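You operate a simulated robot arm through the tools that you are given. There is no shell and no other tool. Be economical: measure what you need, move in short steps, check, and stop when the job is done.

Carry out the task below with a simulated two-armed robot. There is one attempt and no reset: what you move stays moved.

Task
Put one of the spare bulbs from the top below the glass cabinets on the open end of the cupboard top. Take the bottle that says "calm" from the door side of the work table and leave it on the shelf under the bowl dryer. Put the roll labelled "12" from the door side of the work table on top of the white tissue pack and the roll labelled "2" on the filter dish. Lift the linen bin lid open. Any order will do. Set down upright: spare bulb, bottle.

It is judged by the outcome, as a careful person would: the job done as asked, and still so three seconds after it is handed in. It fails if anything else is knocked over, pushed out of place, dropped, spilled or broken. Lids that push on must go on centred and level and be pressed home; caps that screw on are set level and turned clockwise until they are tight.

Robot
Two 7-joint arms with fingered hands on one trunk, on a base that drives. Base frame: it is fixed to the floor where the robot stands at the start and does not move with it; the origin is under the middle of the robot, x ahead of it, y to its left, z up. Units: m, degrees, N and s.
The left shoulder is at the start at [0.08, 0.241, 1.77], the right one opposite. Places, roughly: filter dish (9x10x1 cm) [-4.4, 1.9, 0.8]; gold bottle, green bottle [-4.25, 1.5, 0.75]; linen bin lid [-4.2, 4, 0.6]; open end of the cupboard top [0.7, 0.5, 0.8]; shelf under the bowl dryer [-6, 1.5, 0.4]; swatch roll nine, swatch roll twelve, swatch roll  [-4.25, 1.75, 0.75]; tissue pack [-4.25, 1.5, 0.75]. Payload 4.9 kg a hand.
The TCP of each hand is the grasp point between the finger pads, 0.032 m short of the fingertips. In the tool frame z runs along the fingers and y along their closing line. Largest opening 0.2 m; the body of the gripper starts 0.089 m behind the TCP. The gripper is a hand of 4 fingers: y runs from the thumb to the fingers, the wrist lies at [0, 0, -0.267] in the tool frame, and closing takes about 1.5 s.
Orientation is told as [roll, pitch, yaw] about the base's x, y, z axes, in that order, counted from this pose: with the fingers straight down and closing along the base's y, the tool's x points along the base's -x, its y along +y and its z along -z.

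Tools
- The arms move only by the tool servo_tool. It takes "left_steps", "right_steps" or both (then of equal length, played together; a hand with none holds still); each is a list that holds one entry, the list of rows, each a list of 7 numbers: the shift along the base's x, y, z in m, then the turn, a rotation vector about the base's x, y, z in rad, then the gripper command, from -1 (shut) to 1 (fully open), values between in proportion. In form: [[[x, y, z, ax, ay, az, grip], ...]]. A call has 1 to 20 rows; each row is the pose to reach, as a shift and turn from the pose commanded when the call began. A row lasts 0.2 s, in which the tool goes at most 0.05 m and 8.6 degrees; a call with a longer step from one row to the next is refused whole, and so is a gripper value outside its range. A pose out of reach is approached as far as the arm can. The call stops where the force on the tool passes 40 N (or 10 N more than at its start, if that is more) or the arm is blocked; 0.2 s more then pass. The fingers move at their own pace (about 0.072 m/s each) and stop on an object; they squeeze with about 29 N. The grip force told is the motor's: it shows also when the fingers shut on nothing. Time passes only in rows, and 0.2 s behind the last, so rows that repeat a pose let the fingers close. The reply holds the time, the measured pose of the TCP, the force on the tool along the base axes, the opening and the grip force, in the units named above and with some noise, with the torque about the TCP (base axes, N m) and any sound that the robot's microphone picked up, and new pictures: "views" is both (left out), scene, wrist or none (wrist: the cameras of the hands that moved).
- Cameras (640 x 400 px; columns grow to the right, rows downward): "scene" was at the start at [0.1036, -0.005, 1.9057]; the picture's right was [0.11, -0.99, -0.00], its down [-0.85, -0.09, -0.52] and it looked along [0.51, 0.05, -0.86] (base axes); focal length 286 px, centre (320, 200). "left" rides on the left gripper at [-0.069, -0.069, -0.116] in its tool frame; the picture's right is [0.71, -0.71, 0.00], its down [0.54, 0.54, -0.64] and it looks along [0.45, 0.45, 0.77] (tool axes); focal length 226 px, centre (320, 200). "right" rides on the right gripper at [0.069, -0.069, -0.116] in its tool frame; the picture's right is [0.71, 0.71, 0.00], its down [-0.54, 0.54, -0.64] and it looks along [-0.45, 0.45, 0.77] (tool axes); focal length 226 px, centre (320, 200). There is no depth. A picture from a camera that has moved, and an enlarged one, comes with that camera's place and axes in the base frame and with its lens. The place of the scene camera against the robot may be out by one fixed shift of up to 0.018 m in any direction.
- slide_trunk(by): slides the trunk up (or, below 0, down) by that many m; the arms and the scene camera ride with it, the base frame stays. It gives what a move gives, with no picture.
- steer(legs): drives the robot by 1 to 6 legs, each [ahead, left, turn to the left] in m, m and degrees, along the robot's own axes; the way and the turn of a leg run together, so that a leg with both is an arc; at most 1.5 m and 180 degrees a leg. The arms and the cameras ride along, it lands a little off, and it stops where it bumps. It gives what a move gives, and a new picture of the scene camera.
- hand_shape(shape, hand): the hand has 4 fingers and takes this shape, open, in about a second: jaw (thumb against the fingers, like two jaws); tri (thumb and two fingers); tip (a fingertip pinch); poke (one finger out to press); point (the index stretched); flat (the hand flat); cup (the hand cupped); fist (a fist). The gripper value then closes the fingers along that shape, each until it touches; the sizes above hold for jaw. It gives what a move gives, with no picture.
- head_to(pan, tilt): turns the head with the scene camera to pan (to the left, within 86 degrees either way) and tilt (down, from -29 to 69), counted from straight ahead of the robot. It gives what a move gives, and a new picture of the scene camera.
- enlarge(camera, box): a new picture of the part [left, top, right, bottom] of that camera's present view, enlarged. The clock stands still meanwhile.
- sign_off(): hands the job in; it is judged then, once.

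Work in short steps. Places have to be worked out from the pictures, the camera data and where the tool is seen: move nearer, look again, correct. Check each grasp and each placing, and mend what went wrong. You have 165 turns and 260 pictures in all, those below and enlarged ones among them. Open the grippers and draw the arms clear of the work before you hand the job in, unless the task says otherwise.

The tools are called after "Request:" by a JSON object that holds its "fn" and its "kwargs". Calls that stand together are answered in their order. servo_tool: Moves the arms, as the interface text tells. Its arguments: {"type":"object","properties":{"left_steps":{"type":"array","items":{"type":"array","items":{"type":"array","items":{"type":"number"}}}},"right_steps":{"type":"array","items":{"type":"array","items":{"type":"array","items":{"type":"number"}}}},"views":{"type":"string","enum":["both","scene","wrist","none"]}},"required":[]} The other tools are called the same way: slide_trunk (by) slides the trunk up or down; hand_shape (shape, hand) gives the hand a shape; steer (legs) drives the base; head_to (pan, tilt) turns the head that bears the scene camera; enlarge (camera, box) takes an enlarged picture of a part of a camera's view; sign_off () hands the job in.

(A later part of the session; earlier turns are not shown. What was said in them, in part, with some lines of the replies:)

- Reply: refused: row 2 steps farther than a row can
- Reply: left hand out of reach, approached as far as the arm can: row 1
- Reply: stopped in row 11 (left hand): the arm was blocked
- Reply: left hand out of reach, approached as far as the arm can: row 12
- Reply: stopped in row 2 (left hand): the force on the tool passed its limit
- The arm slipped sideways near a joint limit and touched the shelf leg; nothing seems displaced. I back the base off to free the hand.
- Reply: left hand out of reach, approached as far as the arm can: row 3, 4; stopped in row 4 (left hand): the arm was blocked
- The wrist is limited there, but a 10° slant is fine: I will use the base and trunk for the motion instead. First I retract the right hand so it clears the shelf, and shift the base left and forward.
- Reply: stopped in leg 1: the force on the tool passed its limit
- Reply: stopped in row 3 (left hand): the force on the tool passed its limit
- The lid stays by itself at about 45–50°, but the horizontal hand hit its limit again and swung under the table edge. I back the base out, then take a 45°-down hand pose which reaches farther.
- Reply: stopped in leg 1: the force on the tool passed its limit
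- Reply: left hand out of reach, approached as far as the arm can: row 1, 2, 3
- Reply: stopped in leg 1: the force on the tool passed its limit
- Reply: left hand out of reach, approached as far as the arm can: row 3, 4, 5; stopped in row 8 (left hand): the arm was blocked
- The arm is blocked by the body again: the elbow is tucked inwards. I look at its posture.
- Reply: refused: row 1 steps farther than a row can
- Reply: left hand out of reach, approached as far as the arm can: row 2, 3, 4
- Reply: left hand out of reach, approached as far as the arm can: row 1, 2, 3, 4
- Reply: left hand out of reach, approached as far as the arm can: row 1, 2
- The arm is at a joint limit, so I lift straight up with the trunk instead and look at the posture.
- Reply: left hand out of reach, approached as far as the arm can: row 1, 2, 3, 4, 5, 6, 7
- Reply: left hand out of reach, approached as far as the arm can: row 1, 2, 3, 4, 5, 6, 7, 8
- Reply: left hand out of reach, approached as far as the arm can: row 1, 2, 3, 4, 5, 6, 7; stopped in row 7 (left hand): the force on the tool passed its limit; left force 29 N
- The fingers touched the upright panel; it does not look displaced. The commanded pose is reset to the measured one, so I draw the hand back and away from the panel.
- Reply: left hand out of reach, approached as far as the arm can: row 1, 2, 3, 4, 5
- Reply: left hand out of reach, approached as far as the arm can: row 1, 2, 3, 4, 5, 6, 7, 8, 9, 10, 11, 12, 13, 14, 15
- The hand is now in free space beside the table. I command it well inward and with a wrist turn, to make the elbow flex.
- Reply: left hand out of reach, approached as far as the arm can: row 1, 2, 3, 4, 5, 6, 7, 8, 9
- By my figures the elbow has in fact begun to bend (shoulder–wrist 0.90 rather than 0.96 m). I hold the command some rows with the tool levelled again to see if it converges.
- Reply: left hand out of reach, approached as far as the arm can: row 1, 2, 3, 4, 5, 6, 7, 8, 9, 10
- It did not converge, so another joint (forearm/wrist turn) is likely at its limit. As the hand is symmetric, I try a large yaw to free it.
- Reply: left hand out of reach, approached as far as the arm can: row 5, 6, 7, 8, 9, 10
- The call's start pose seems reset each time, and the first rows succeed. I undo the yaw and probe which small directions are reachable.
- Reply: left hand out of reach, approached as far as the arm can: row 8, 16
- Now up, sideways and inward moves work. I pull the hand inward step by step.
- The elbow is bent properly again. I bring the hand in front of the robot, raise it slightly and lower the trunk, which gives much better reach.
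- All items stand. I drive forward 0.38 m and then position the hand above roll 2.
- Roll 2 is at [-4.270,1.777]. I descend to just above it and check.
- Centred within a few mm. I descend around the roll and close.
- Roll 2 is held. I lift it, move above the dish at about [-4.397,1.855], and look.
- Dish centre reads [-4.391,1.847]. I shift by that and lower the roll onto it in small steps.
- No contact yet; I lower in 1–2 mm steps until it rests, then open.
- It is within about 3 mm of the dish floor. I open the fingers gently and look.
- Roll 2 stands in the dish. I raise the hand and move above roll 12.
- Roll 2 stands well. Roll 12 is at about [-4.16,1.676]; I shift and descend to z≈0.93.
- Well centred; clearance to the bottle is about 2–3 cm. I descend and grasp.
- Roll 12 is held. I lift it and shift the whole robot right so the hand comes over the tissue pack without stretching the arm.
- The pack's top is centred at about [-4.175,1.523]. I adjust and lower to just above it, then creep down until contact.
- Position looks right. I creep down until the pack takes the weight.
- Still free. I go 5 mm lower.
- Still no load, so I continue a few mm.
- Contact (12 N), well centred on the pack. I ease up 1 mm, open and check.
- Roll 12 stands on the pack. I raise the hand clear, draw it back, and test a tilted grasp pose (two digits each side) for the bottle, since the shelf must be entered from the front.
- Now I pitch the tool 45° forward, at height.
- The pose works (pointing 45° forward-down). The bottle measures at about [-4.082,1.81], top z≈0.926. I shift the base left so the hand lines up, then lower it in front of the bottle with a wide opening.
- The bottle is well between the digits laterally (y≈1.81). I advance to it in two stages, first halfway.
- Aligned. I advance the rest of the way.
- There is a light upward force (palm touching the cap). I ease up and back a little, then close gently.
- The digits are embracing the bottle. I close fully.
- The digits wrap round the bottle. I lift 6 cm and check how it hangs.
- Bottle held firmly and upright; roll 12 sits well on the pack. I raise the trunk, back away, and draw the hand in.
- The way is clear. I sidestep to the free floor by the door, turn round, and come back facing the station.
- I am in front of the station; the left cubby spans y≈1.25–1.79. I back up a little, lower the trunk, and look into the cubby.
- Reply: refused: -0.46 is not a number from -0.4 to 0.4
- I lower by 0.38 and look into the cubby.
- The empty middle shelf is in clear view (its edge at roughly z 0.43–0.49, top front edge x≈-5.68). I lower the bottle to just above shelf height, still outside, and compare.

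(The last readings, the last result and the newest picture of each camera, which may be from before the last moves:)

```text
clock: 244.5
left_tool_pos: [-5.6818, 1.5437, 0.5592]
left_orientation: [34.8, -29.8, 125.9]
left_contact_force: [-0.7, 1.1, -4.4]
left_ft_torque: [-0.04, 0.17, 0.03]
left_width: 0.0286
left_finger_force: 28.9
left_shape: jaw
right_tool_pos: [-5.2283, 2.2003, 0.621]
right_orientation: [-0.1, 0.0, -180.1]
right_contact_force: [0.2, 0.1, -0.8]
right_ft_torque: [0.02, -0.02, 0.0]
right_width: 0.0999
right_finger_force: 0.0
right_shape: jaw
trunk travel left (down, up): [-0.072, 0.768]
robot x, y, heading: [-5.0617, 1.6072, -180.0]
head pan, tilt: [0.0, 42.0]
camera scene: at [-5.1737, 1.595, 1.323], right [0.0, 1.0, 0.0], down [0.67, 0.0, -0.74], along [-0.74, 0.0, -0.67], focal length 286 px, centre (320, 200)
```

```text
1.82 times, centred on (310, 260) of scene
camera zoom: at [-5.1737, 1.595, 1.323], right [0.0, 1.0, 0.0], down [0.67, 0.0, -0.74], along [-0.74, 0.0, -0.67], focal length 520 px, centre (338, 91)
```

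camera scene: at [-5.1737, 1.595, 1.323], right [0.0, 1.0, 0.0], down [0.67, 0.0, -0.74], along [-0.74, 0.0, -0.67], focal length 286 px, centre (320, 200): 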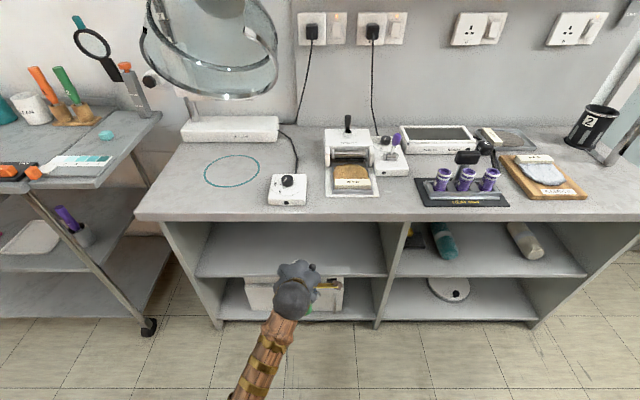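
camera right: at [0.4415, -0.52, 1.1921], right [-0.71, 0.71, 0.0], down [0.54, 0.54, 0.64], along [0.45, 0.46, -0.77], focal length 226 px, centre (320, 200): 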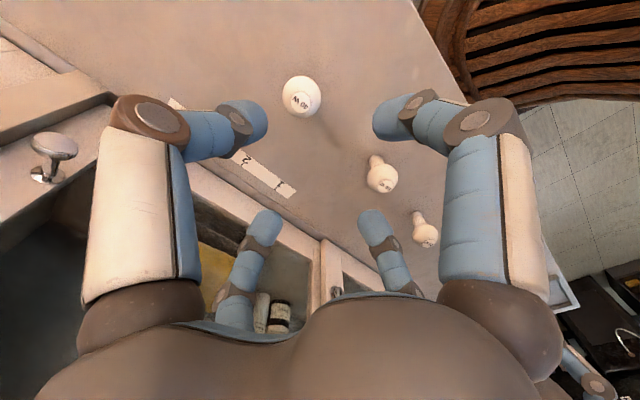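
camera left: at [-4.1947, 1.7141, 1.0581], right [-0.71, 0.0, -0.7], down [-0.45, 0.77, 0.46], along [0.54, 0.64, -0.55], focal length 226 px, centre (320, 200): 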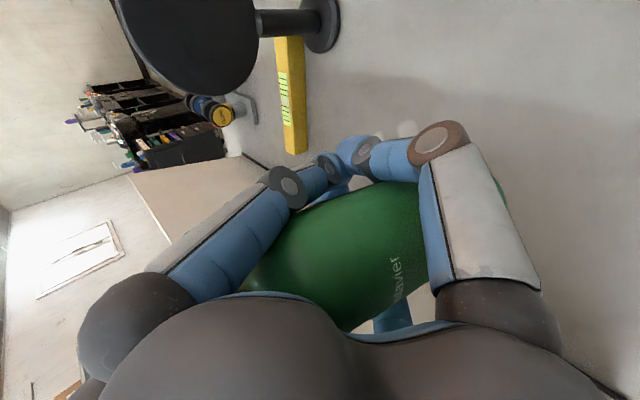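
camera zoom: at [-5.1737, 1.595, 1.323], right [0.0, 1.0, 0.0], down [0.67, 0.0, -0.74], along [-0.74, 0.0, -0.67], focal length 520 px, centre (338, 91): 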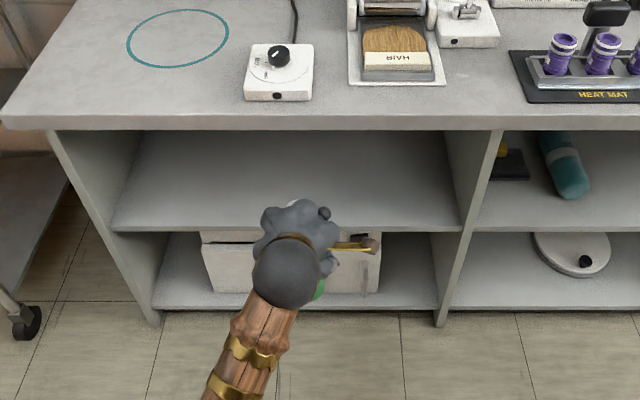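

The wrist view shows the bottle has swivelled square to the tool axis (its base about 0.10 m nearer the robot than the TCP), so it stands upright only with the hand horizontal. I back out, rise, and tilt the hand up 45°.

Request:
{"fn": "steer", "kwargs": {"legs": [[-0.17, 0, 0]]}}

Request:
{"fn": "slide_trunk", "kwargs": {"by": 0.1}}

Request:
{"fn": "servo_tool", "kwargs": {"left_steps": [[[0, 0, 0, 0, 0.13, 0, -1], [0, 0, 0, 0, 0.26, 0, -1], [0, 0, 0, 0, 0.39, 0, -1], [0, 0, 0, 0, 0.52, 0, -1], [0, 0, 0, 0, 0.65, 0, -1], [0, 0, 0, 0, 0.78, 0, -1]]], "views": "both"}}

```text
clock: 245.9
left_tool_pos: [-5.5098, 1.5427, 0.5604]
left_orientation: [34.9, -29.8, 125.9]
left_contact_force: [0.6, 0.1, -2.5]
left_ft_torque: [-0.04, 0.17, 0.02]
left_width: 0.0287
left_finger_force: 28.8
left_shape: jaw
right_tool_pos: [-5.057, 2.2005, 0.6221]
right_orientation: [-0.1, -0.1, -180.0]
right_contact_force: [0.0, 0.0, 0.3]
right_ft_torque: [0.0, 0.01, -0.01]
right_width: 0.1001
right_finger_force: 0.1
right_shape: jaw
trunk travel left (down, up): [-0.072, 0.768]
robot x, y, heading: [-4.8927, 1.6121, -180.1]
head pan, tilt: [0.0, 42.0]
camera scene: at [-5.001, 1.595, 1.3233], right [0.0, 1.0, 0.0], down [0.67, 0.0, -0.74], along [-0.74, 0.0, -0.67], focal length 286 px, centre (320, 200)
```

scene: 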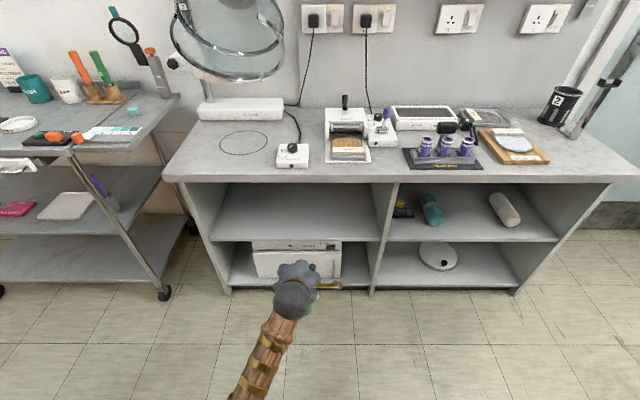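

```text
clock: 247.3
left_tool_pos: [-5.509, 1.5433, 0.6606]
left_orientation: [34.9, -29.8, 126.0]
left_contact_force: [0.1, -0.2, -3.4]
left_ft_torque: [-0.04, 0.15, 0.01]
left_width: 0.029
left_finger_force: 29.0
left_shape: jaw
right_tool_pos: [-5.058, 2.2006, 0.7209]
right_orientation: [0.1, 0.1, -179.9]
right_contact_force: [0.0, -0.6, -0.4]
right_ft_torque: [0.02, -0.02, -0.03]
right_width: 0.1002
right_finger_force: 0.1
right_shape: jaw
trunk travel left (down, up): [-0.172, 0.668]
robot x, y, heading: [-4.8933, 1.6073, -179.8]
head pan, tilt: [0.0, 42.0]
```

```text
clock: 248.7
left_tool_pos: [-5.5093, 1.5436, 0.6587]
left_orientation: [88.9, -45.3, 91.0]
left_contact_force: [-0.5, 0.4, -3.5]
left_ft_torque: [-0.02, 0.14, -0.01]
left_width: 0.0291
left_finger_force: 28.6
left_shape: jaw
right_tool_pos: [-5.0577, 2.1989, 0.7222]
right_orientation: [0.0, 0.0, -179.9]
right_contact_force: [0.2, -0.3, -0.3]
right_ft_torque: [0.02, 0.01, 0.01]
right_width: 0.1002
right_finger_force: 0.0
right_shape: jaw
trunk travel left (down, up): [-0.172, 0.668]
robot x, y, heading: [-4.8954, 1.6072, -179.8]
head pan, tilt: [0.0, 42.0]
camera scene: at [-5.0027, 1.5948, 1.4231], right [0.0, 1.0, 0.0], down [0.67, 0.0, -0.74], along [-0.74, 0.0, -0.67], focal length 286 px, centre (320, 200)
camera left: at [-5.3947, 1.6416, 0.6616], right [0.01, 0.01, -1.0], down [0.65, -0.76, 0.0], along [-0.76, -0.65, -0.01], focal length 226 px, centre (320, 200)
```

scene: 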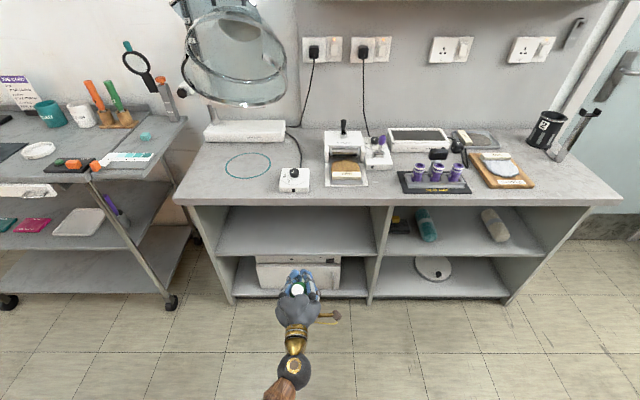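
left: 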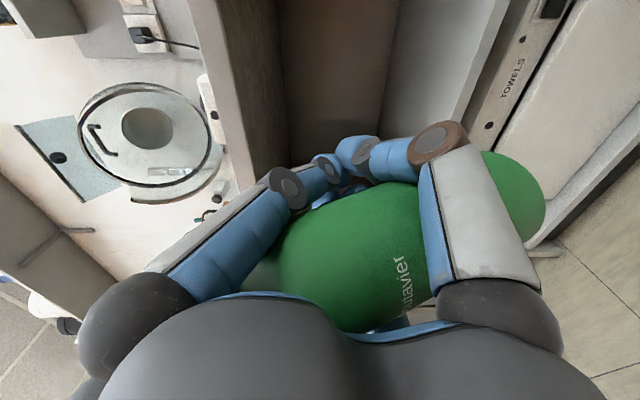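

The hand is horizontal now and the bottle looks upright. I zoom in to check its verticality.

Request:
{"fn": "enlarge", "kwargs": {"camera": "scene", "box": [240, 230, 370, 340]}}

Request:
{"fn": "enlarge", "kwargs": {"camera": "left", "box": [220, 100, 580, 340]}}

```text
3.64 times, centred on (305, 285) of scene
camera zoom: at [-5.0027, 1.5948, 1.4231], right [0.0, 1.0, 0.0], down [0.67, 0.0, -0.74], along [-0.74, 0.0, -0.67], focal length 1039 px, centre (374, -109)
```

zoom: 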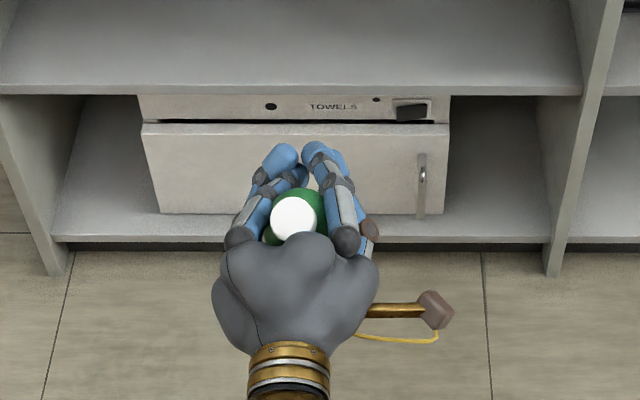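

```text
1.67 times, centred on (400, 220) of left
camera zoom: at [-5.3947, 1.6416, 0.6616], right [0.01, 0.01, -1.0], down [0.65, -0.76, 0.0], along [-0.76, -0.65, -0.01], focal length 377 px, centre (187, 167)
```

zoom: 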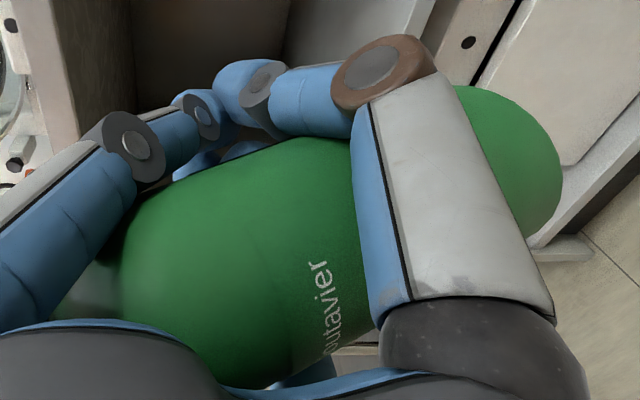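

The zoom shows the top leaning back towards the robot by about 25°, so I overcorrected. I tilt the hand down again by 25°.

Request:
{"fn": "servo_tool", "kwargs": {"left_steps": [[[0, 0, 0, 0, -0.14, 0, -1], [0, 0, 0, 0, -0.28, 0, -1], [0, 0, 0, 0, -0.42, 0, -1]]], "views": "none"}}

Request:
{"fn": "enlarge", "kwargs": {"camera": "scene", "box": [240, 230, 370, 340]}}

Request:
{"fn": "enlarge", "kwargs": {"camera": "left", "box": [220, 100, 580, 340]}}

```text
clock: 249.5
left_tool_pos: [-5.5112, 1.5432, 0.6592]
left_orientation: [56.6, -40.1, 113.3]
left_contact_force: [0.1, 0.1, -3.4]
left_ft_torque: [-0.06, 0.2, 0.01]
left_width: 0.0287
left_finger_force: 29.1
left_shape: jaw
right_tool_pos: [-5.0579, 2.2004, 0.7208]
right_orientation: [0.1, -0.1, -179.9]
right_contact_force: [0.5, 0.7, -0.5]
right_ft_torque: [-0.03, 0.0, 0.01]
right_width: 0.1004
right_finger_force: 0.1
right_shape: jaw
trunk travel left (down, up): [-0.172, 0.668]
robot x, y, heading: [-4.8975, 1.6017, -180.0]
head pan, tilt: [0.0, 42.0]
```

```text
3.64 times, centred on (305, 285) of scene
camera zoom: at [-5.0026, 1.5952, 1.4231], right [0.0, 1.0, 0.0], down [0.67, 0.0, -0.74], along [-0.74, 0.0, -0.67], focal length 1039 px, centre (374, -109)
```

zoom: 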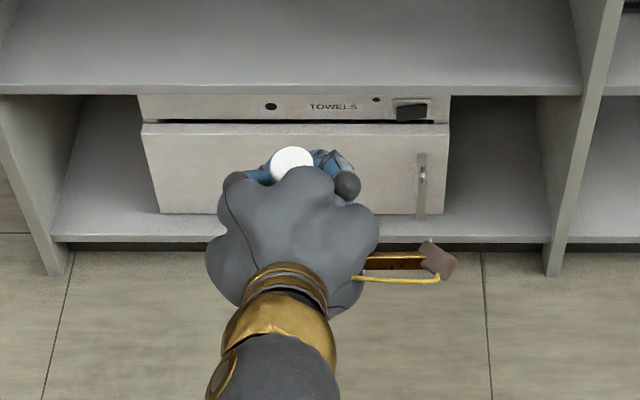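

```text
1.67 times, centred on (400, 220) of left
camera zoom: at [-5.4058, 1.6414, 0.7089], right [0.42, 0.01, -0.91], down [0.59, -0.76, 0.27], along [-0.69, -0.65, -0.32], focal length 377 px, centre (187, 167)
```

zoom: 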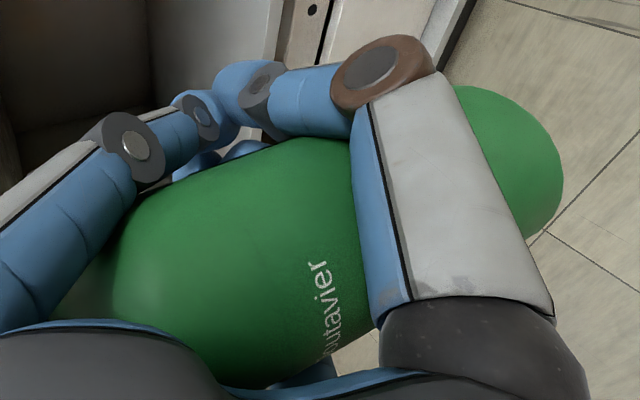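

The cap (x≈-5.453) is now straight above the base (x≈-5.454): upright. Bottle base is about 0.12 m below the TCP and 0.055 m behind it. I lower and drive up to the shelf edge.

Request:
{"fn": "slide_trunk", "kwargs": {"by": -0.075}}

Request:
{"fn": "steer", "kwargs": {"legs": [[0.23, 0, 0]]}}

Request:
{"fn": "enlarge", "kwargs": {"camera": "left", "box": [0, 0, 640, 400]}}

Request:
{"fn": "enlarge", "kwargs": {"camera": "scene", "box": [220, 200, 400, 360]}}

```text
clock: 250.6
left_tool_pos: [-5.5101, 1.5427, 0.5844]
left_orientation: [56.8, -40.1, 113.3]
left_contact_force: [0.3, 0.2, -2.4]
left_ft_torque: [-0.03, 0.14, 0.01]
left_width: 0.0287
left_finger_force: 28.9
left_shape: jaw
right_tool_pos: [-5.0583, 2.2001, 0.6467]
right_orientation: [-0.1, 0.0, -179.9]
right_contact_force: [0.3, 0.0, -0.7]
right_ft_torque: [0.02, -0.01, 0.0]
right_width: 0.1003
right_finger_force: 0.1
right_shape: jaw
trunk travel left (down, up): [-0.097, 0.743]
robot x, y, heading: [-4.8949, 1.6044, -179.9]
head pan, tilt: [0.0, 42.0]
```

```text
clock: 252.3
left_tool_pos: [-5.7412, 1.5417, 0.5842]
left_orientation: [56.7, -40.2, 113.3]
left_contact_force: [0.8, 0.6, -2.7]
left_ft_torque: [-0.02, 0.17, -0.02]
left_width: 0.0289
left_finger_force: 29.0
left_shape: jaw
right_tool_pos: [-5.2885, 2.1996, 0.6472]
right_orientation: [-0.1, 0.0, -179.9]
right_contact_force: [-0.1, 0.0, 0.1]
right_ft_torque: [-0.03, -0.07, 0.0]
right_width: 0.1003
right_finger_force: 0.0
right_shape: jaw
trunk travel left (down, up): [-0.097, 0.743]
robot x, y, heading: [-5.1256, 1.6055, -180.1]
head pan, tilt: [0.0, 42.0]
camera scene: at [-5.234, 1.5944, 1.348], right [0.0, 1.0, 0.0], down [0.67, 0.0, -0.74], along [-0.74, 0.0, -0.67], focal length 286 px, centre (320, 200)
```

scene: 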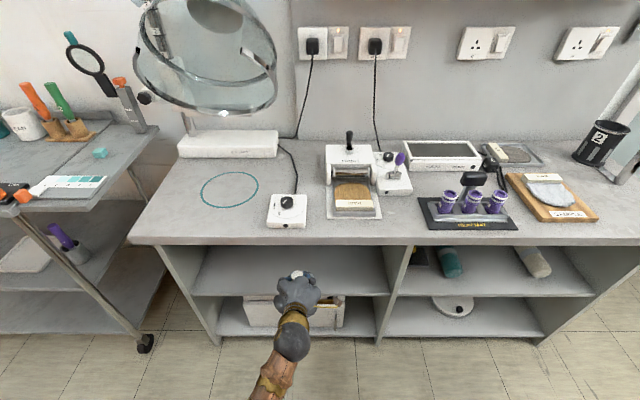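

```text
1.00 times, centred on (320, 200) of left
camera zoom: at [-5.6366, 1.6406, 0.6334], right [0.42, 0.01, -0.91], down [0.59, -0.76, 0.27], along [-0.69, -0.65, -0.32], focal length 226 px, centre (320, 200)
```

zoom: 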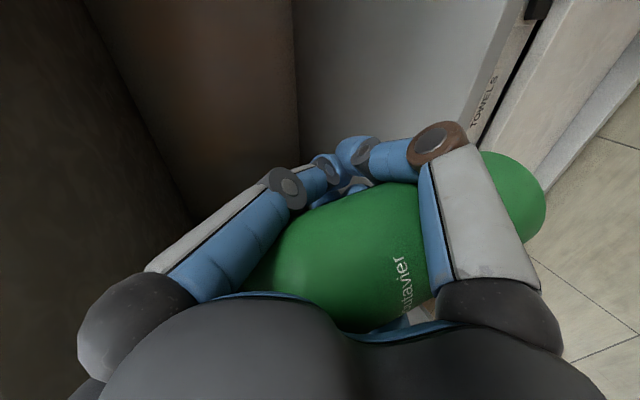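

```text
2.50 times, centred on (310, 280) of scene
camera zoom: at [-5.234, 1.5944, 1.348], right [0.0, 1.0, 0.0], down [0.67, 0.0, -0.74], along [-0.74, 0.0, -0.67], focal length 715 px, centre (345, 0)
```

zoom: 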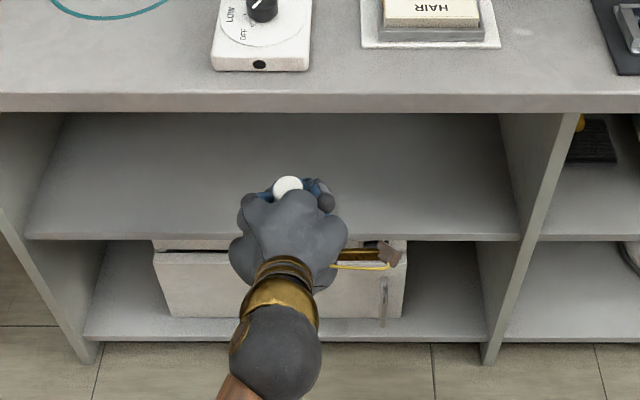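

The shelf edge is at about x=-5.75; the bottle base (≈0.464) should just clear it. I raise 1 cm for margin and drive in 0.12 m; the drive stops if it touches.

Request:
{"fn": "slide_trunk", "kwargs": {"by": 0.01}}

Request:
{"fn": "steer", "kwargs": {"legs": [[0.06, 0, 0]]}}

Request:
{"fn": "enlarge", "kwargs": {"camera": "left", "box": [0, 0, 640, 400]}}

```text
clock: 252.9
left_tool_pos: [-5.7408, 1.5423, 0.594]
left_orientation: [56.8, -40.1, 113.3]
left_contact_force: [0.0, -0.6, -3.0]
left_ft_torque: [0.01, 0.17, 0.01]
left_width: 0.029
left_finger_force: 28.8
left_shape: jaw
right_tool_pos: [-5.2884, 2.1999, 0.6569]
right_orientation: [-0.1, 0.0, -179.7]
right_contact_force: [-0.3, -1.1, -0.9]
right_ft_torque: [0.0, -0.03, -0.01]
right_width: 0.1003
right_finger_force: 0.1
right_shape: jaw
trunk travel left (down, up): [-0.107, 0.733]
robot x, y, heading: [-5.121, 1.6081, -180.0]
head pan, tilt: [0.0, 42.0]
```

```text
clock: 253.9
left_tool_pos: [-5.802, 1.5418, 0.5938]
left_orientation: [56.8, -40.1, 113.3]
left_contact_force: [-0.9, -0.2, -3.7]
left_ft_torque: [-0.01, 0.19, 0.02]
left_width: 0.0285
left_finger_force: 29.4
left_shape: jaw
right_tool_pos: [-5.3504, 2.1997, 0.6568]
right_orientation: [0.0, 0.0, -179.9]
right_contact_force: [-0.1, 0.2, -0.8]
right_ft_torque: [-0.03, -0.07, -0.03]
right_width: 0.0999
right_finger_force: 0.0
right_shape: jaw
trunk travel left (down, up): [-0.107, 0.733]
robot x, y, heading: [-5.1833, 1.6044, -180.1]
head pan, tilt: [0.0, 42.0]
camera scene: at [-5.2946, 1.5943, 1.358], right [0.0, 1.0, 0.0], down [0.67, 0.0, -0.74], along [-0.74, 0.0, -0.67], focal length 286 px, centre (320, 200)
```

scene: 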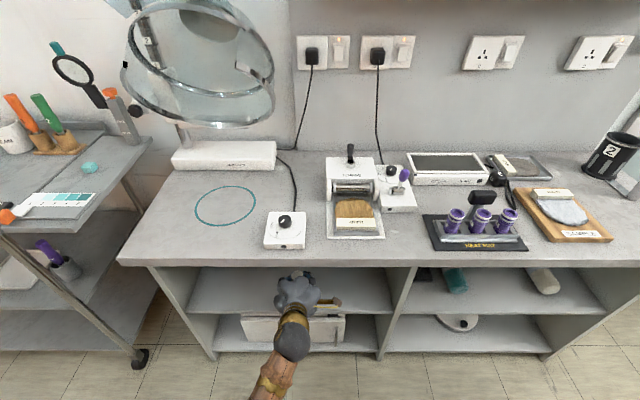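

```text
1.00 times, centred on (320, 200) of left
camera zoom: at [-5.6968, 1.6407, 0.6431], right [0.42, 0.01, -0.91], down [0.59, -0.76, 0.27], along [-0.69, -0.65, -0.32], focal length 226 px, centre (320, 200)
```

zoom: 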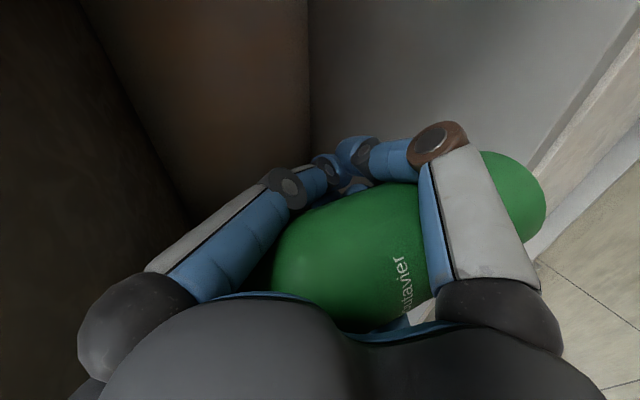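

No contact so far, the shelf edge is at x≈-5.755. I lower 1.2 cm and go in another 0.07 m.

Request:
{"fn": "slide_trunk", "kwargs": {"by": -0.012}}

Request:
{"fn": "steer", "kwargs": {"legs": [[0.07, 0, 0]]}}

Request:
{"fn": "enlarge", "kwargs": {"camera": "left", "box": [0, 0, 640, 400]}}

```text
clock: 254.5
left_tool_pos: [-5.8008, 1.5431, 0.583]
left_orientation: [56.7, -40.1, 113.3]
left_contact_force: [0.1, -0.1, -2.5]
left_ft_torque: [-0.01, 0.16, 0.0]
left_width: 0.0288
left_finger_force: 28.9
left_shape: jaw
right_tool_pos: [-5.3475, 2.1997, 0.645]
right_orientation: [-0.2, -0.1, -179.9]
right_contact_force: [0.1, -0.2, 0.4]
right_ft_torque: [-0.02, 0.0, 0.01]
right_width: 0.1001
right_finger_force: 0.0
right_shape: jaw
trunk travel left (down, up): [-0.095, 0.745]
robot x, y, heading: [-5.1866, 1.6058, -179.9]
head pan, tilt: [0.0, 42.0]
```

```text
clock: 255.5
left_tool_pos: [-5.8707, 1.5422, 0.5825]
left_orientation: [56.7, -40.1, 113.4]
left_contact_force: [0.2, 0.8, -3.0]
left_ft_torque: [0.0, 0.15, 0.02]
left_width: 0.0287
left_finger_force: 29.3
left_shape: jaw
right_tool_pos: [-5.4192, 2.1994, 0.6452]
right_orientation: [0.0, 0.0, -179.8]
right_contact_force: [-1.3, 0.0, -0.4]
right_ft_torque: [0.0, -0.03, 0.03]
right_width: 0.1003
right_finger_force: 0.0
right_shape: jaw
trunk travel left (down, up): [-0.095, 0.745]
robot x, y, heading: [-5.2585, 1.6076, -179.6]
head pan, tilt: [0.0, 42.0]
camera scene: at [-5.364, 1.5941, 1.346], right [0.0, 1.0, 0.0], down [0.67, 0.0, -0.74], along [-0.74, 0.0, -0.67], focal length 286 px, centre (320, 200)
```

scene: 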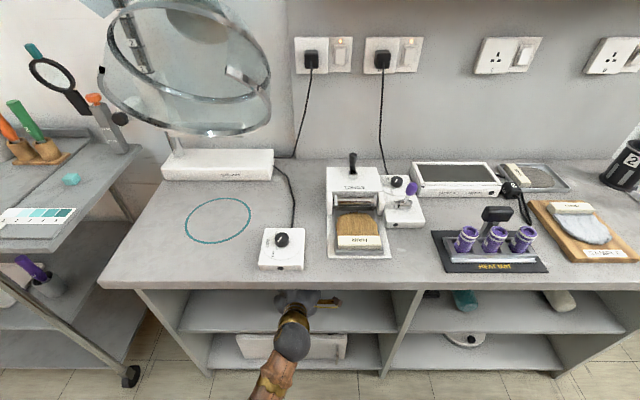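

```text
1.00 times, centred on (320, 200) of left
camera zoom: at [-5.7663, 1.6403, 0.6311], right [0.42, 0.01, -0.91], down [0.59, -0.76, 0.27], along [-0.69, -0.65, -0.32], focal length 226 px, centre (320, 200)
```

zoom: 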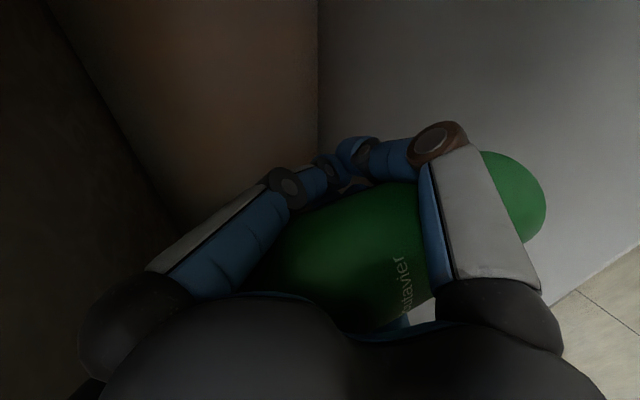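

The bottle is over the shelf. I lower in small trunk steps until the weight is taken.

Request:
{"fn": "slide_trunk", "kwargs": {"by": -0.01}}

Request:
{"fn": "slide_trunk", "kwargs": {"by": -0.006}}

```text
clock: 256.1
left_tool_pos: [-5.8703, 1.5424, 0.5718]
left_orientation: [56.8, -40.1, 113.3]
left_contact_force: [0.3, 1.1, -2.7]
left_ft_torque: [0.0, 0.17, -0.03]
left_width: 0.0288
left_finger_force: 29.3
left_shape: jaw
right_tool_pos: [-5.418, 2.2, 0.6349]
right_orientation: [-0.1, -0.1, -179.8]
right_contact_force: [0.9, -0.1, 0.1]
right_ft_torque: [-0.03, 0.03, 0.0]
right_width: 0.1002
right_finger_force: 0.2
right_shape: jaw
trunk travel left (down, up): [-0.085, 0.755]
robot x, y, heading: [-5.2524, 1.6072, -180.0]
head pan, tilt: [0.0, 42.0]
```

```text
clock: 256.6
left_tool_pos: [-5.8701, 1.5419, 0.5672]
left_orientation: [56.7, -40.1, 113.3]
left_contact_force: [-0.3, -0.5, -2.8]
left_ft_torque: [-0.03, 0.16, 0.02]
left_width: 0.029
left_finger_force: 29.0
left_shape: jaw
right_tool_pos: [-5.4184, 2.2, 0.6279]
right_orientation: [-0.1, 0.0, -179.8]
right_contact_force: [0.5, 0.9, -0.3]
right_ft_torque: [-0.01, -0.01, -0.02]
right_width: 0.1004
right_finger_force: 0.2
right_shape: jaw
trunk travel left (down, up): [-0.079, 0.761]
robot x, y, heading: [-5.2522, 1.6039, -179.8]
head pan, tilt: [0.0, 42.0]
```

Still hanging free; I continue.

Request:
{"fn": "slide_trunk", "kwargs": {"by": -0.006}}

Request:
{"fn": "slide_trunk", "kwargs": {"by": -0.005}}

Request:
{"fn": "enlarge", "kwargs": {"camera": "left", "box": [340, 100, 640, 330]}}

```text
clock: 257.1
left_tool_pos: [-5.8704, 1.5425, 0.56]
left_orientation: [56.9, -40.1, 113.3]
left_contact_force: [-0.4, -0.5, -2.6]
left_ft_torque: [-0.02, 0.22, 0.04]
left_width: 0.0287
left_finger_force: 28.7
left_shape: jaw
right_tool_pos: [-5.418, 2.1991, 0.6226]
right_orientation: [-0.1, 0.1, -179.8]
right_contact_force: [-0.2, -0.1, -0.7]
right_ft_torque: [0.04, 0.01, 0.0]
right_width: 0.1002
right_finger_force: 0.0
right_shape: jaw
trunk travel left (down, up): [-0.073, 0.767]
robot x, y, heading: [-5.2529, 1.6049, -179.8]
head pan, tilt: [0.0, 42.0]
```

```text
clock: 257.7
left_tool_pos: [-5.8704, 1.5414, 0.5563]
left_orientation: [56.9, -40.1, 113.4]
left_contact_force: [-0.4, -0.3, -2.6]
left_ft_torque: [-0.03, 0.18, -0.01]
left_width: 0.0287
left_finger_force: 29.6
left_shape: jaw
right_tool_pos: [-5.4172, 2.1992, 0.6165]
right_orientation: [-0.1, 0.0, -179.7]
right_contact_force: [-0.5, -0.5, 0.1]
right_ft_torque: [0.02, 0.02, -0.03]
right_width: 0.0999
right_finger_force: 0.1
right_shape: jaw
trunk travel left (down, up): [-0.068, 0.772]
robot x, y, heading: [-5.253, 1.6031, -179.8]
head pan, tilt: [0.0, 42.0]
```

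```text
1.74 times, centred on (490, 215) of left
camera zoom: at [-5.7656, 1.6403, 0.6048], right [0.42, 0.01, -0.91], down [0.59, -0.76, 0.27], along [-0.69, -0.65, -0.32], focal length 393 px, centre (24, 174)
```

zoom: 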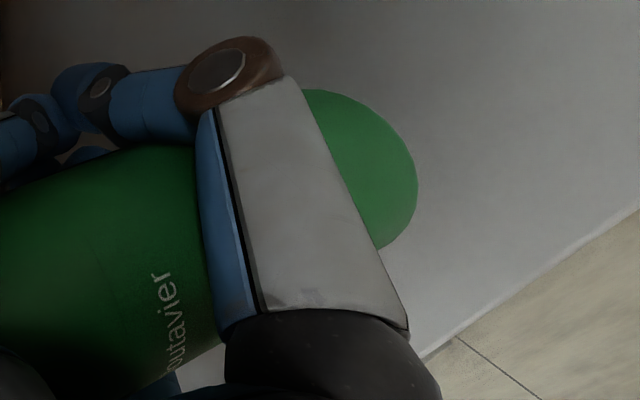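

Not touching yet; the shelf edge is at x≈-5.764. I go 1.5 cm deeper and keep lowering.

Request:
{"fn": "steer", "kwargs": {"legs": [[0.018, 0, 0]]}}

Request:
{"fn": "slide_trunk", "kwargs": {"by": -0.006}}

Request:
{"fn": "slide_trunk", "kwargs": {"by": -0.005}}

```text
clock: 258.5
left_tool_pos: [-5.8889, 1.5432, 0.5547]
left_orientation: [56.7, -40.1, 113.3]
left_contact_force: [0.3, 0.2, -4.0]
left_ft_torque: [-0.04, 0.19, 0.01]
left_width: 0.029
left_finger_force: 29.5
left_shape: jaw
right_tool_pos: [-5.4362, 2.1985, 0.6181]
right_orientation: [-0.1, 0.0, -179.8]
right_contact_force: [-0.6, -0.3, 0.0]
right_ft_torque: [-0.01, -0.02, -0.01]
right_width: 0.1001
right_finger_force: 0.0
right_shape: jaw
trunk travel left (down, up): [-0.068, 0.772]
robot x, y, heading: [-5.2732, 1.6016, -179.9]
head pan, tilt: [0.0, 42.0]
camera scene: at [-5.3812, 1.5941, 1.319], right [0.0, 1.0, 0.0], down [0.67, 0.0, -0.74], along [-0.74, 0.0, -0.67], focal length 286 px, centre (320, 200)
```

scene: 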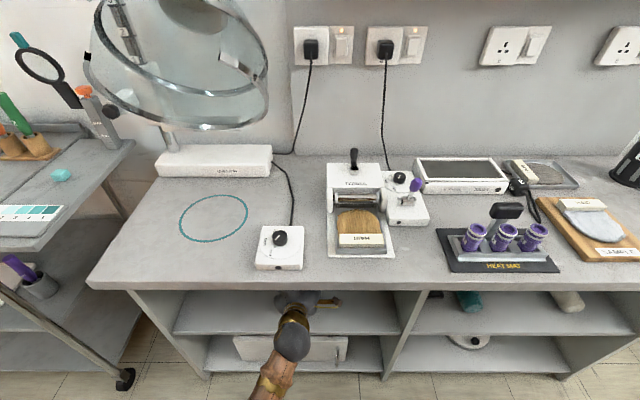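

```text
clock: 259.0
left_tool_pos: [-5.8872, 1.5425, 0.5503]
left_orientation: [56.7, -40.2, 113.3]
left_contact_force: [-0.4, 0.3, -3.3]
left_ft_torque: [-0.02, 0.17, -0.03]
left_width: 0.0287
left_finger_force: 29.7
left_shape: jaw
right_tool_pos: [-5.4353, 2.1988, 0.6116]
right_orientation: [-0.1, 0.0, -179.8]
right_contact_force: [0.2, -0.7, -0.2]
right_ft_torque: [0.01, 0.0, 0.04]
right_width: 0.1001
right_finger_force: 0.0
right_shape: jaw
trunk travel left (down, up): [-0.062, 0.778]
robot x, y, heading: [-5.2734, 1.6071, -179.9]
head pan, tilt: [0.0, 42.0]
```

```text
clock: 259.6
left_tool_pos: [-5.8881, 1.5426, 0.5444]
left_orientation: [56.8, -40.1, 113.4]
left_contact_force: [0.5, -0.6, -2.7]
left_ft_torque: [-0.03, 0.16, 0.0]
left_width: 0.0287
left_finger_force: 28.8
left_shape: jaw
right_tool_pos: [-5.4347, 2.1998, 0.6071]
right_orientation: [-0.1, 0.0, -179.8]
right_contact_force: [0.3, -0.1, 0.0]
right_ft_torque: [0.01, 0.02, 0.0]
right_width: 0.1
right_finger_force: 0.1
right_shape: jaw
trunk travel left (down, up): [-0.057, 0.783]
robot x, y, heading: [-5.2719, 1.6062, -180.1]
head pan, tilt: [0.0, 42.0]
```

Still free; two more steps.

Request:
{"fn": "slide_trunk", "kwargs": {"by": -0.006}}

Request:
{"fn": "slide_trunk", "kwargs": {"by": -0.005}}

```text
clock: 260.1
left_tool_pos: [-5.8876, 1.5424, 0.5377]
left_orientation: [56.7, -40.1, 113.3]
left_contact_force: [-0.4, 1.1, -3.8]
left_ft_torque: [0.01, 0.18, -0.03]
left_width: 0.0288
left_finger_force: 28.5
left_shape: jaw
right_tool_pos: [-5.4355, 2.1989, 0.6006]
right_orientation: [-0.2, 0.0, -179.8]
right_contact_force: [0.8, -0.4, -0.2]
right_ft_torque: [0.02, 0.03, 0.0]
right_width: 0.1003
right_finger_force: 0.1
right_shape: jaw
trunk travel left (down, up): [-0.051, 0.789]
robot x, y, heading: [-5.2715, 1.604, -180.0]
head pan, tilt: [0.0, 42.0]
```

```text
clock: 260.6
left_tool_pos: [-5.8873, 1.5416, 0.5337]
left_orientation: [56.7, -40.1, 113.4]
left_contact_force: [-0.7, 0.5, -2.5]
left_ft_torque: [0.02, 0.17, 0.0]
left_width: 0.0288
left_finger_force: 29.2
left_shape: jaw
right_tool_pos: [-5.436, 2.1998, 0.5953]
right_orientation: [-0.1, 0.0, -179.9]
right_contact_force: [0.0, 0.0, 0.2]
right_ft_torque: [-0.01, -0.02, -0.04]
right_width: 0.1002
right_finger_force: 0.0
right_shape: jaw
trunk travel left (down, up): [-0.046, 0.794]
robot x, y, heading: [-5.2707, 1.6072, -179.8]
head pan, tilt: [0.0, 42.0]
```

I look at the gap under the bottle.

Request:
{"fn": "enlarge", "kwargs": {"camera": "left", "box": [340, 60, 640, 330]}}

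```text
1.48 times, centred on (490, 195) of left
camera zoom: at [-5.7831, 1.6404, 0.5827], right [0.42, 0.01, -0.91], down [0.59, -0.76, 0.27], along [-0.69, -0.65, -0.32], focal length 335 px, centre (68, 207)
```

zoom: 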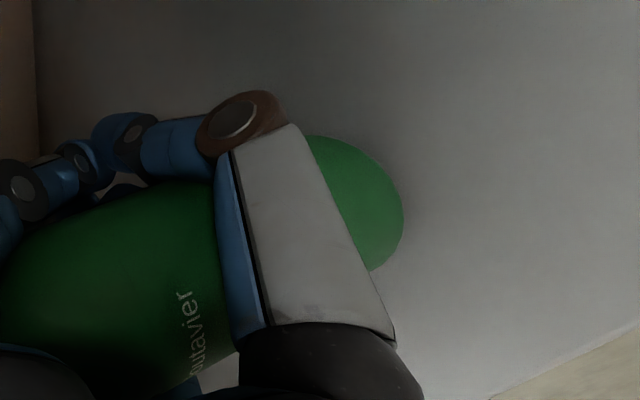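

A soft shadow near the base suggests it is close. I continue in small steps.

Request:
{"fn": "slide_trunk", "kwargs": {"by": -0.005}}

Request:
{"fn": "slide_trunk", "kwargs": {"by": -0.004}}

```text
clock: 261.2
left_tool_pos: [-5.8883, 1.5423, 0.5303]
left_orientation: [56.9, -40.2, 113.2]
left_contact_force: [-0.5, -0.1, 5.1]
left_ft_torque: [-0.23, -0.23, -0.03]
left_width: 0.0285
left_finger_force: 29.3
left_shape: jaw
right_tool_pos: [-5.4349, 2.1997, 0.5905]
right_orientation: [-0.2, -0.1, -179.9]
right_contact_force: [-0.3, 0.2, 0.0]
right_ft_torque: [-0.02, -0.03, 0.02]
right_width: 0.1002
right_finger_force: 0.1
right_shape: jaw
trunk travel left (down, up): [-0.041, 0.799]
robot x, y, heading: [-5.2704, 1.6066, -179.9]
head pan, tilt: [0.0, 42.0]
```

```text
clock: 261.7
left_tool_pos: [-5.8887, 1.5427, 0.5304]
left_orientation: [57.2, -40.3, 112.9]
left_contact_force: [-2.5, 1.0, 31.3]
left_ft_torque: [-0.59, -1.38, -0.01]
left_width: 0.0282
left_finger_force: 28.8
left_shape: jaw
right_tool_pos: [-5.4335, 2.2004, 0.5881]
right_orientation: [0.0, -0.2, -179.9]
right_contact_force: [0.7, 0.4, 0.3]
right_ft_torque: [-0.04, 0.0, -0.02]
right_width: 0.1001
right_finger_force: 0.1
right_shape: jaw
trunk travel left (down, up): [-0.037, 0.803]
robot x, y, heading: [-5.2706, 1.6059, -179.8]
head pan, tilt: [0.0, 42.0]
```

Contact. I ease the pressure off by 3 mm, then open the fingers slowly.

Request:
{"fn": "slide_trunk", "kwargs": {"by": 0.003}}

Request:
{"fn": "servo_tool", "kwargs": {"left_steps": [[[0, 0, 0, 0, 0, 0, -0.85], [0, 0, 0, 0, 0, 0, -0.7], [0, 0, 0, 0, 0, 0, -0.55], [0, 0, 0, 0, 0, 0, -0.4], [0, 0, 0, 0, 0, 0, -0.25], [0, 0, 0, 0, 0, 0, -0.1]]], "views": "wrist"}}

```text
clock: 262.2
left_tool_pos: [-5.8869, 1.5415, 0.5302]
left_orientation: [57.0, -40.1, 113.1]
left_contact_force: [-2.2, 1.4, 28.2]
left_ft_torque: [-0.54, -1.18, 0.02]
left_width: 0.0284
left_finger_force: 29.2
left_shape: jaw
right_tool_pos: [-5.4341, 2.1998, 0.5903]
right_orientation: [0.1, -0.2, -180.0]
right_contact_force: [1.3, -0.1, -0.6]
right_ft_torque: [0.02, 0.0, -0.02]
right_width: 0.1001
right_finger_force: 0.1
right_shape: jaw
trunk travel left (down, up): [-0.04, 0.8]
robot x, y, heading: [-5.272, 1.6096, -179.8]
head pan, tilt: [0.0, 42.0]
```

```text
clock: 263.6
left_tool_pos: [-5.887, 1.5431, 0.5281]
left_orientation: [56.7, -40.1, 113.2]
left_contact_force: [1.0, -0.5, -0.2]
left_ft_torque: [0.01, 0.07, -0.03]
left_width: 0.0893
left_finger_force: 0.0
left_shape: jaw
right_tool_pos: [-5.4352, 2.1999, 0.5903]
right_orientation: [-0.2, 0.0, -179.8]
right_contact_force: [0.3, 0.4, 0.5]
right_ft_torque: [0.02, 0.0, -0.02]
right_width: 0.1005
right_finger_force: 0.0
right_shape: jaw
trunk travel left (down, up): [-0.04, 0.8]
robot x, y, heading: [-5.2723, 1.608, -179.9]
head pan, tilt: [0.0, 42.0]
camera left: at [-5.783, 1.6404, 0.5766], right [0.42, 0.01, -0.91], down [0.59, -0.76, 0.27], along [-0.69, -0.65, -0.32], focal length 226 px, centre (320, 200)
```

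left: 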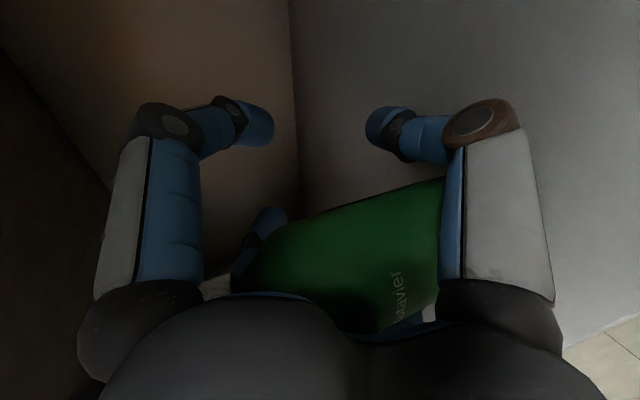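

The bottle stays put. I open wider before withdrawing.

Request:
{"fn": "servo_tool", "kwargs": {"left_steps": [[[0, 0, 0, 0, 0, 0, 0.1], [0, 0, 0, 0, 0, 0, 0.3], [0, 0, 0, 0, 0, 0, 0.5], [0, 0, 0, 0, 0, 0, 0.65], [0, 0, 0, 0, 0, 0, 0.65]]], "views": "wrist"}}

```text
clock: 264.8
left_tool_pos: [-5.8865, 1.5429, 0.5279]
left_orientation: [56.8, -40.1, 113.4]
left_contact_force: [0.9, 0.3, 0.1]
left_ft_torque: [0.0, 0.07, 0.04]
left_width: 0.1642
left_finger_force: 0.1
left_shape: jaw
right_tool_pos: [-5.4351, 2.1996, 0.5908]
right_orientation: [-0.1, 0.0, -179.8]
right_contact_force: [-0.9, 0.1, 0.2]
right_ft_torque: [-0.02, 0.01, 0.0]
right_width: 0.1006
right_finger_force: 0.1
right_shape: jaw
trunk travel left (down, up): [-0.04, 0.8]
robot x, y, heading: [-5.2737, 1.606, -180.1]
head pan, tilt: [0.0, 42.0]
camera left: at [-5.7831, 1.6405, 0.5768], right [0.42, 0.01, -0.91], down [0.59, -0.76, 0.27], along [-0.69, -0.65, -0.32], focal length 226 px, centre (320, 200)
```

left: 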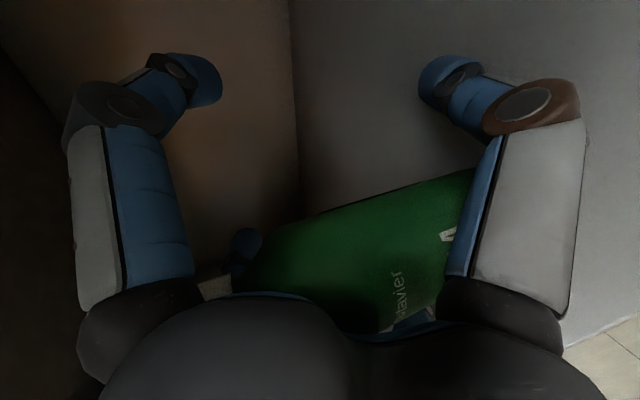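

The digits are well open. I withdraw 5 cm and check the bottle.

Request:
{"fn": "steer", "kwargs": {"legs": [[-0.05, 0, 0]]}}

Request:
{"fn": "enlarge", "kwargs": {"camera": "left", "box": [0, 0, 640, 400]}}

```text
clock: 265.8
left_tool_pos: [-5.8368, 1.5421, 0.529]
left_orientation: [56.8, -40.1, 113.3]
left_contact_force: [-0.1, 0.4, 0.8]
left_ft_torque: [0.01, 0.0, 0.02]
left_width: 0.1648
left_finger_force: 0.0
left_shape: jaw
right_tool_pos: [-5.3852, 2.1994, 0.5904]
right_orientation: [-0.2, -0.1, -179.9]
right_contact_force: [-0.5, 0.0, -0.1]
right_ft_torque: [0.01, 0.05, -0.01]
right_width: 0.1004
right_finger_force: 0.0
right_shape: jaw
trunk travel left (down, up): [-0.04, 0.8]
robot x, y, heading: [-5.2208, 1.6051, -179.8]
head pan, tilt: [0.0, 42.0]
camera scene: at [-5.3284, 1.5943, 1.2913], right [0.0, 1.0, 0.0], down [0.67, 0.0, -0.74], along [-0.74, 0.0, -0.67], focal length 286 px, centre (320, 200)
```

scene: 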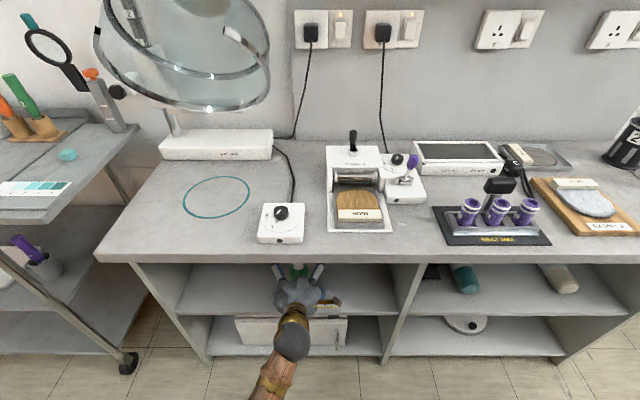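

```text
1.00 times, centred on (320, 200) of left
camera zoom: at [-5.7327, 1.6407, 0.5775], right [0.42, 0.01, -0.91], down [0.59, -0.76, 0.27], along [-0.69, -0.65, -0.32], focal length 226 px, centre (320, 200)
```

zoom: 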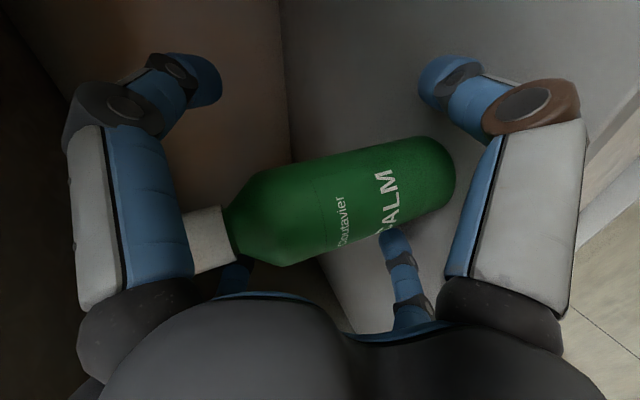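

The bottle stands free. I withdraw fully and verify.

Request:
{"fn": "steer", "kwargs": {"legs": [[-0.3, 0, 0]]}}

Request:
{"fn": "enlarge", "kwargs": {"camera": "scene", "box": [200, 150, 420, 330]}}

```text
clock: 267.8
left_tool_pos: [-5.5411, 1.5425, 0.5296]
left_orientation: [56.8, -40.1, 113.3]
left_contact_force: [0.2, -0.9, -0.9]
left_ft_torque: [-0.03, 0.02, 0.03]
left_width: 0.1645
left_finger_force: 0.1
left_shape: jaw
right_tool_pos: [-5.0877, 2.1991, 0.5892]
right_orientation: [-0.1, -0.1, -179.8]
right_contact_force: [0.2, 0.4, 0.1]
right_ft_torque: [-0.03, 0.03, 0.0]
right_width: 0.1
right_finger_force: 0.0
right_shape: jaw
trunk travel left (down, up): [-0.04, 0.8]
robot x, y, heading: [-4.9237, 1.6054, -180.0]
head pan, tilt: [0.0, 42.0]
camera scene: at [-5.0323, 1.5949, 1.2913], right [0.0, 1.0, 0.0], down [0.67, 0.0, -0.74], along [-0.74, 0.0, -0.67], focal length 286 px, centre (320, 200)
```

scene: 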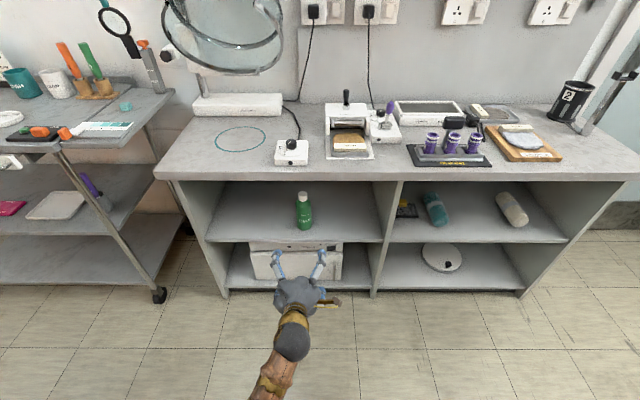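

```text
2.22 times, centred on (310, 240) of scene
camera zoom: at [-5.0323, 1.5949, 1.2913], right [0.0, 1.0, 0.0], down [0.67, 0.0, -0.74], along [-0.74, 0.0, -0.67], focal length 635 px, centre (342, 111)
```

zoom: 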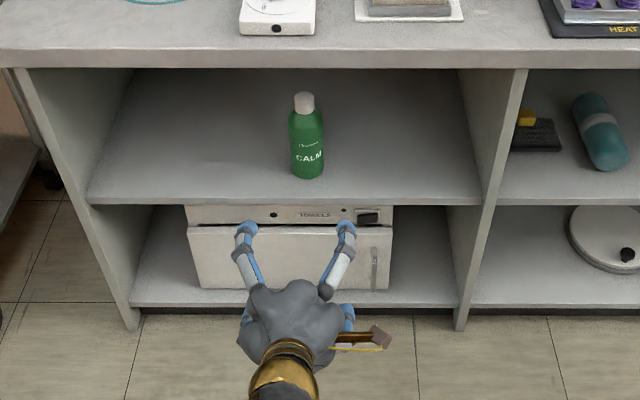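

The bottle stands upright on the shelf under the bowl dryer. For a final check of the work table and bin I raise the trunk, move to the free floor, and look.

Request:
{"fn": "slide_trunk", "kwargs": {"by": 0.4}}

Request:
{"fn": "steer", "kwargs": {"legs": [[0, -1.2, 0], [0, 0, 100]]}}

Request:
{"fn": "head_to", "kwargs": {"pan": 25, "tilt": 30}}

```text
clock: 271.6
left_tool_pos: [-5.5418, 1.5431, 0.9283]
left_orientation: [56.8, -40.1, 113.3]
left_contact_force: [-0.3, 0.1, 0.1]
left_ft_torque: [0.0, 0.0, -0.04]
left_width: 0.1647
left_finger_force: 0.0
left_shape: jaw
right_tool_pos: [-5.0897, 2.2002, 0.9906]
right_orientation: [-0.1, -0.1, -179.8]
right_contact_force: [0.0, -0.3, -0.2]
right_ft_torque: [-0.03, 0.0, -0.01]
right_width: 0.1
right_finger_force: 0.1
right_shape: jaw
trunk travel left (down, up): [-0.44, 0.4]
robot x, y, heading: [-4.9243, 1.607, -180.0]
head pan, tilt: [0.0, 42.0]
```

```text
clock: 281.9
left_tool_pos: [-4.7636, 2.2051, 0.9273]
left_orientation: [56.7, -40.0, -146.7]
left_contact_force: [0.5, -0.3, -0.2]
left_ft_torque: [-0.01, 0.0, 0.04]
left_width: 0.1648
left_finger_force: 0.0
left_shape: jaw
right_tool_pos: [-5.4891, 2.5357, 0.9885]
right_orientation: [-0.1, -0.1, -79.9]
right_contact_force: [1.1, 0.3, 0.2]
right_ft_torque: [0.01, -0.01, -0.03]
right_width: 0.1001
right_finger_force: 0.0
right_shape: jaw
trunk travel left (down, up): [-0.44, 0.4]
robot x, y, heading: [-4.9322, 2.801, -79.9]
head pan, tilt: [0.0, 42.0]
camera scene: at [-4.9081, 2.6759, 1.6912], right [-0.98, -0.18, 0.0], down [-0.12, 0.66, -0.74], along [0.13, -0.73, -0.67], focal length 286 px, centre (320, 200)
```

scene: 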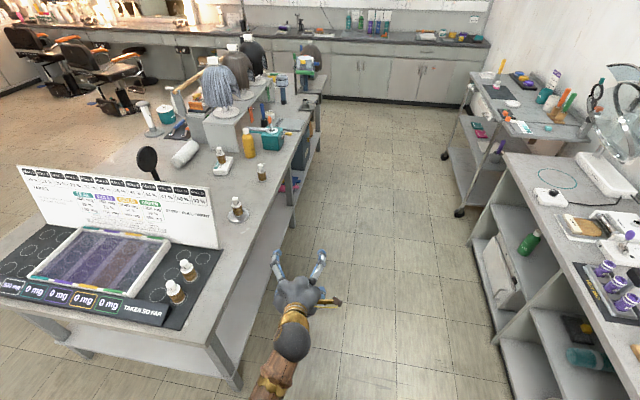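

```text
clock: 282.8
left_tool_pos: [-4.7641, 2.2043, 0.9277]
left_orientation: [56.8, -40.2, -146.7]
left_contact_force: [0.1, 1.2, -0.7]
left_ft_torque: [0.01, -0.01, -0.02]
left_width: 0.1648
left_finger_force: 0.0
left_shape: jaw
right_tool_pos: [-5.4898, 2.5364, 0.9891]
right_orientation: [-0.2, 0.0, -80.0]
right_contact_force: [0.2, 0.0, 0.2]
right_ft_torque: [0.01, -0.01, -0.02]
right_width: 0.1003
right_finger_force: 0.0
right_shape: jaw
trunk travel left (down, up): [-0.44, 0.4]
robot x, y, heading: [-4.9303, 2.8021, -79.9]
head pan, tilt: [25.0, 30.0]
camera scene: at [-4.8709, 2.6842, 1.7094], right [-0.82, -0.57, 0.0], down [-0.29, 0.41, -0.87], along [0.5, -0.71, -0.5], focal length 286 px, centre (320, 200)
```

scene: 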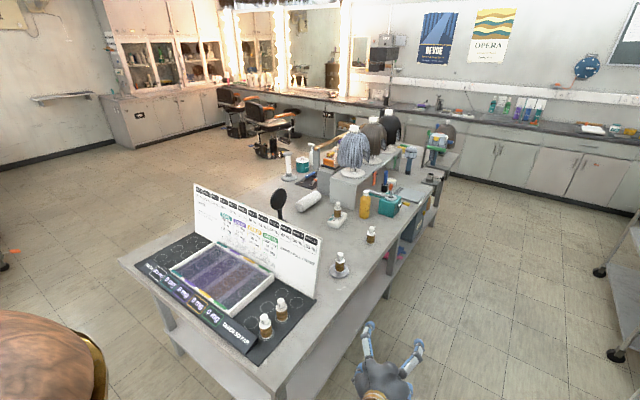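

The rolls stand on the dish and the tissue pack, the bottle is upright on the shelf, and the lid and bulb were checked earlier. Both grippers are open and clear of the work, so I hand the job in.

Request:
{"fn": "sign_off", "kwargs": {}}

```text
The job is handed in.
```

I did all four jobs and handed the work in. The result of the judging has not come back yet.

- **Bulb:** the 25 W spare bulb stands upright on the open end of the cupboard top, about 5 cm past the side of the cabinet.
- **Bottle:** the "calm" bottle stands upright on the shelf under the bowl dryer.
- **Rolls:** roll "12" stands on the white tissue pack and roll "2" on the filter dish.
- **Linen bin:** the lid is open and stayed up when I backed away. I did not look at it or the bulb again just before handing in.

My hand bumped the upright panel on the work table and the frame of the shelf beside the bin. Neither looked moved afterwards.
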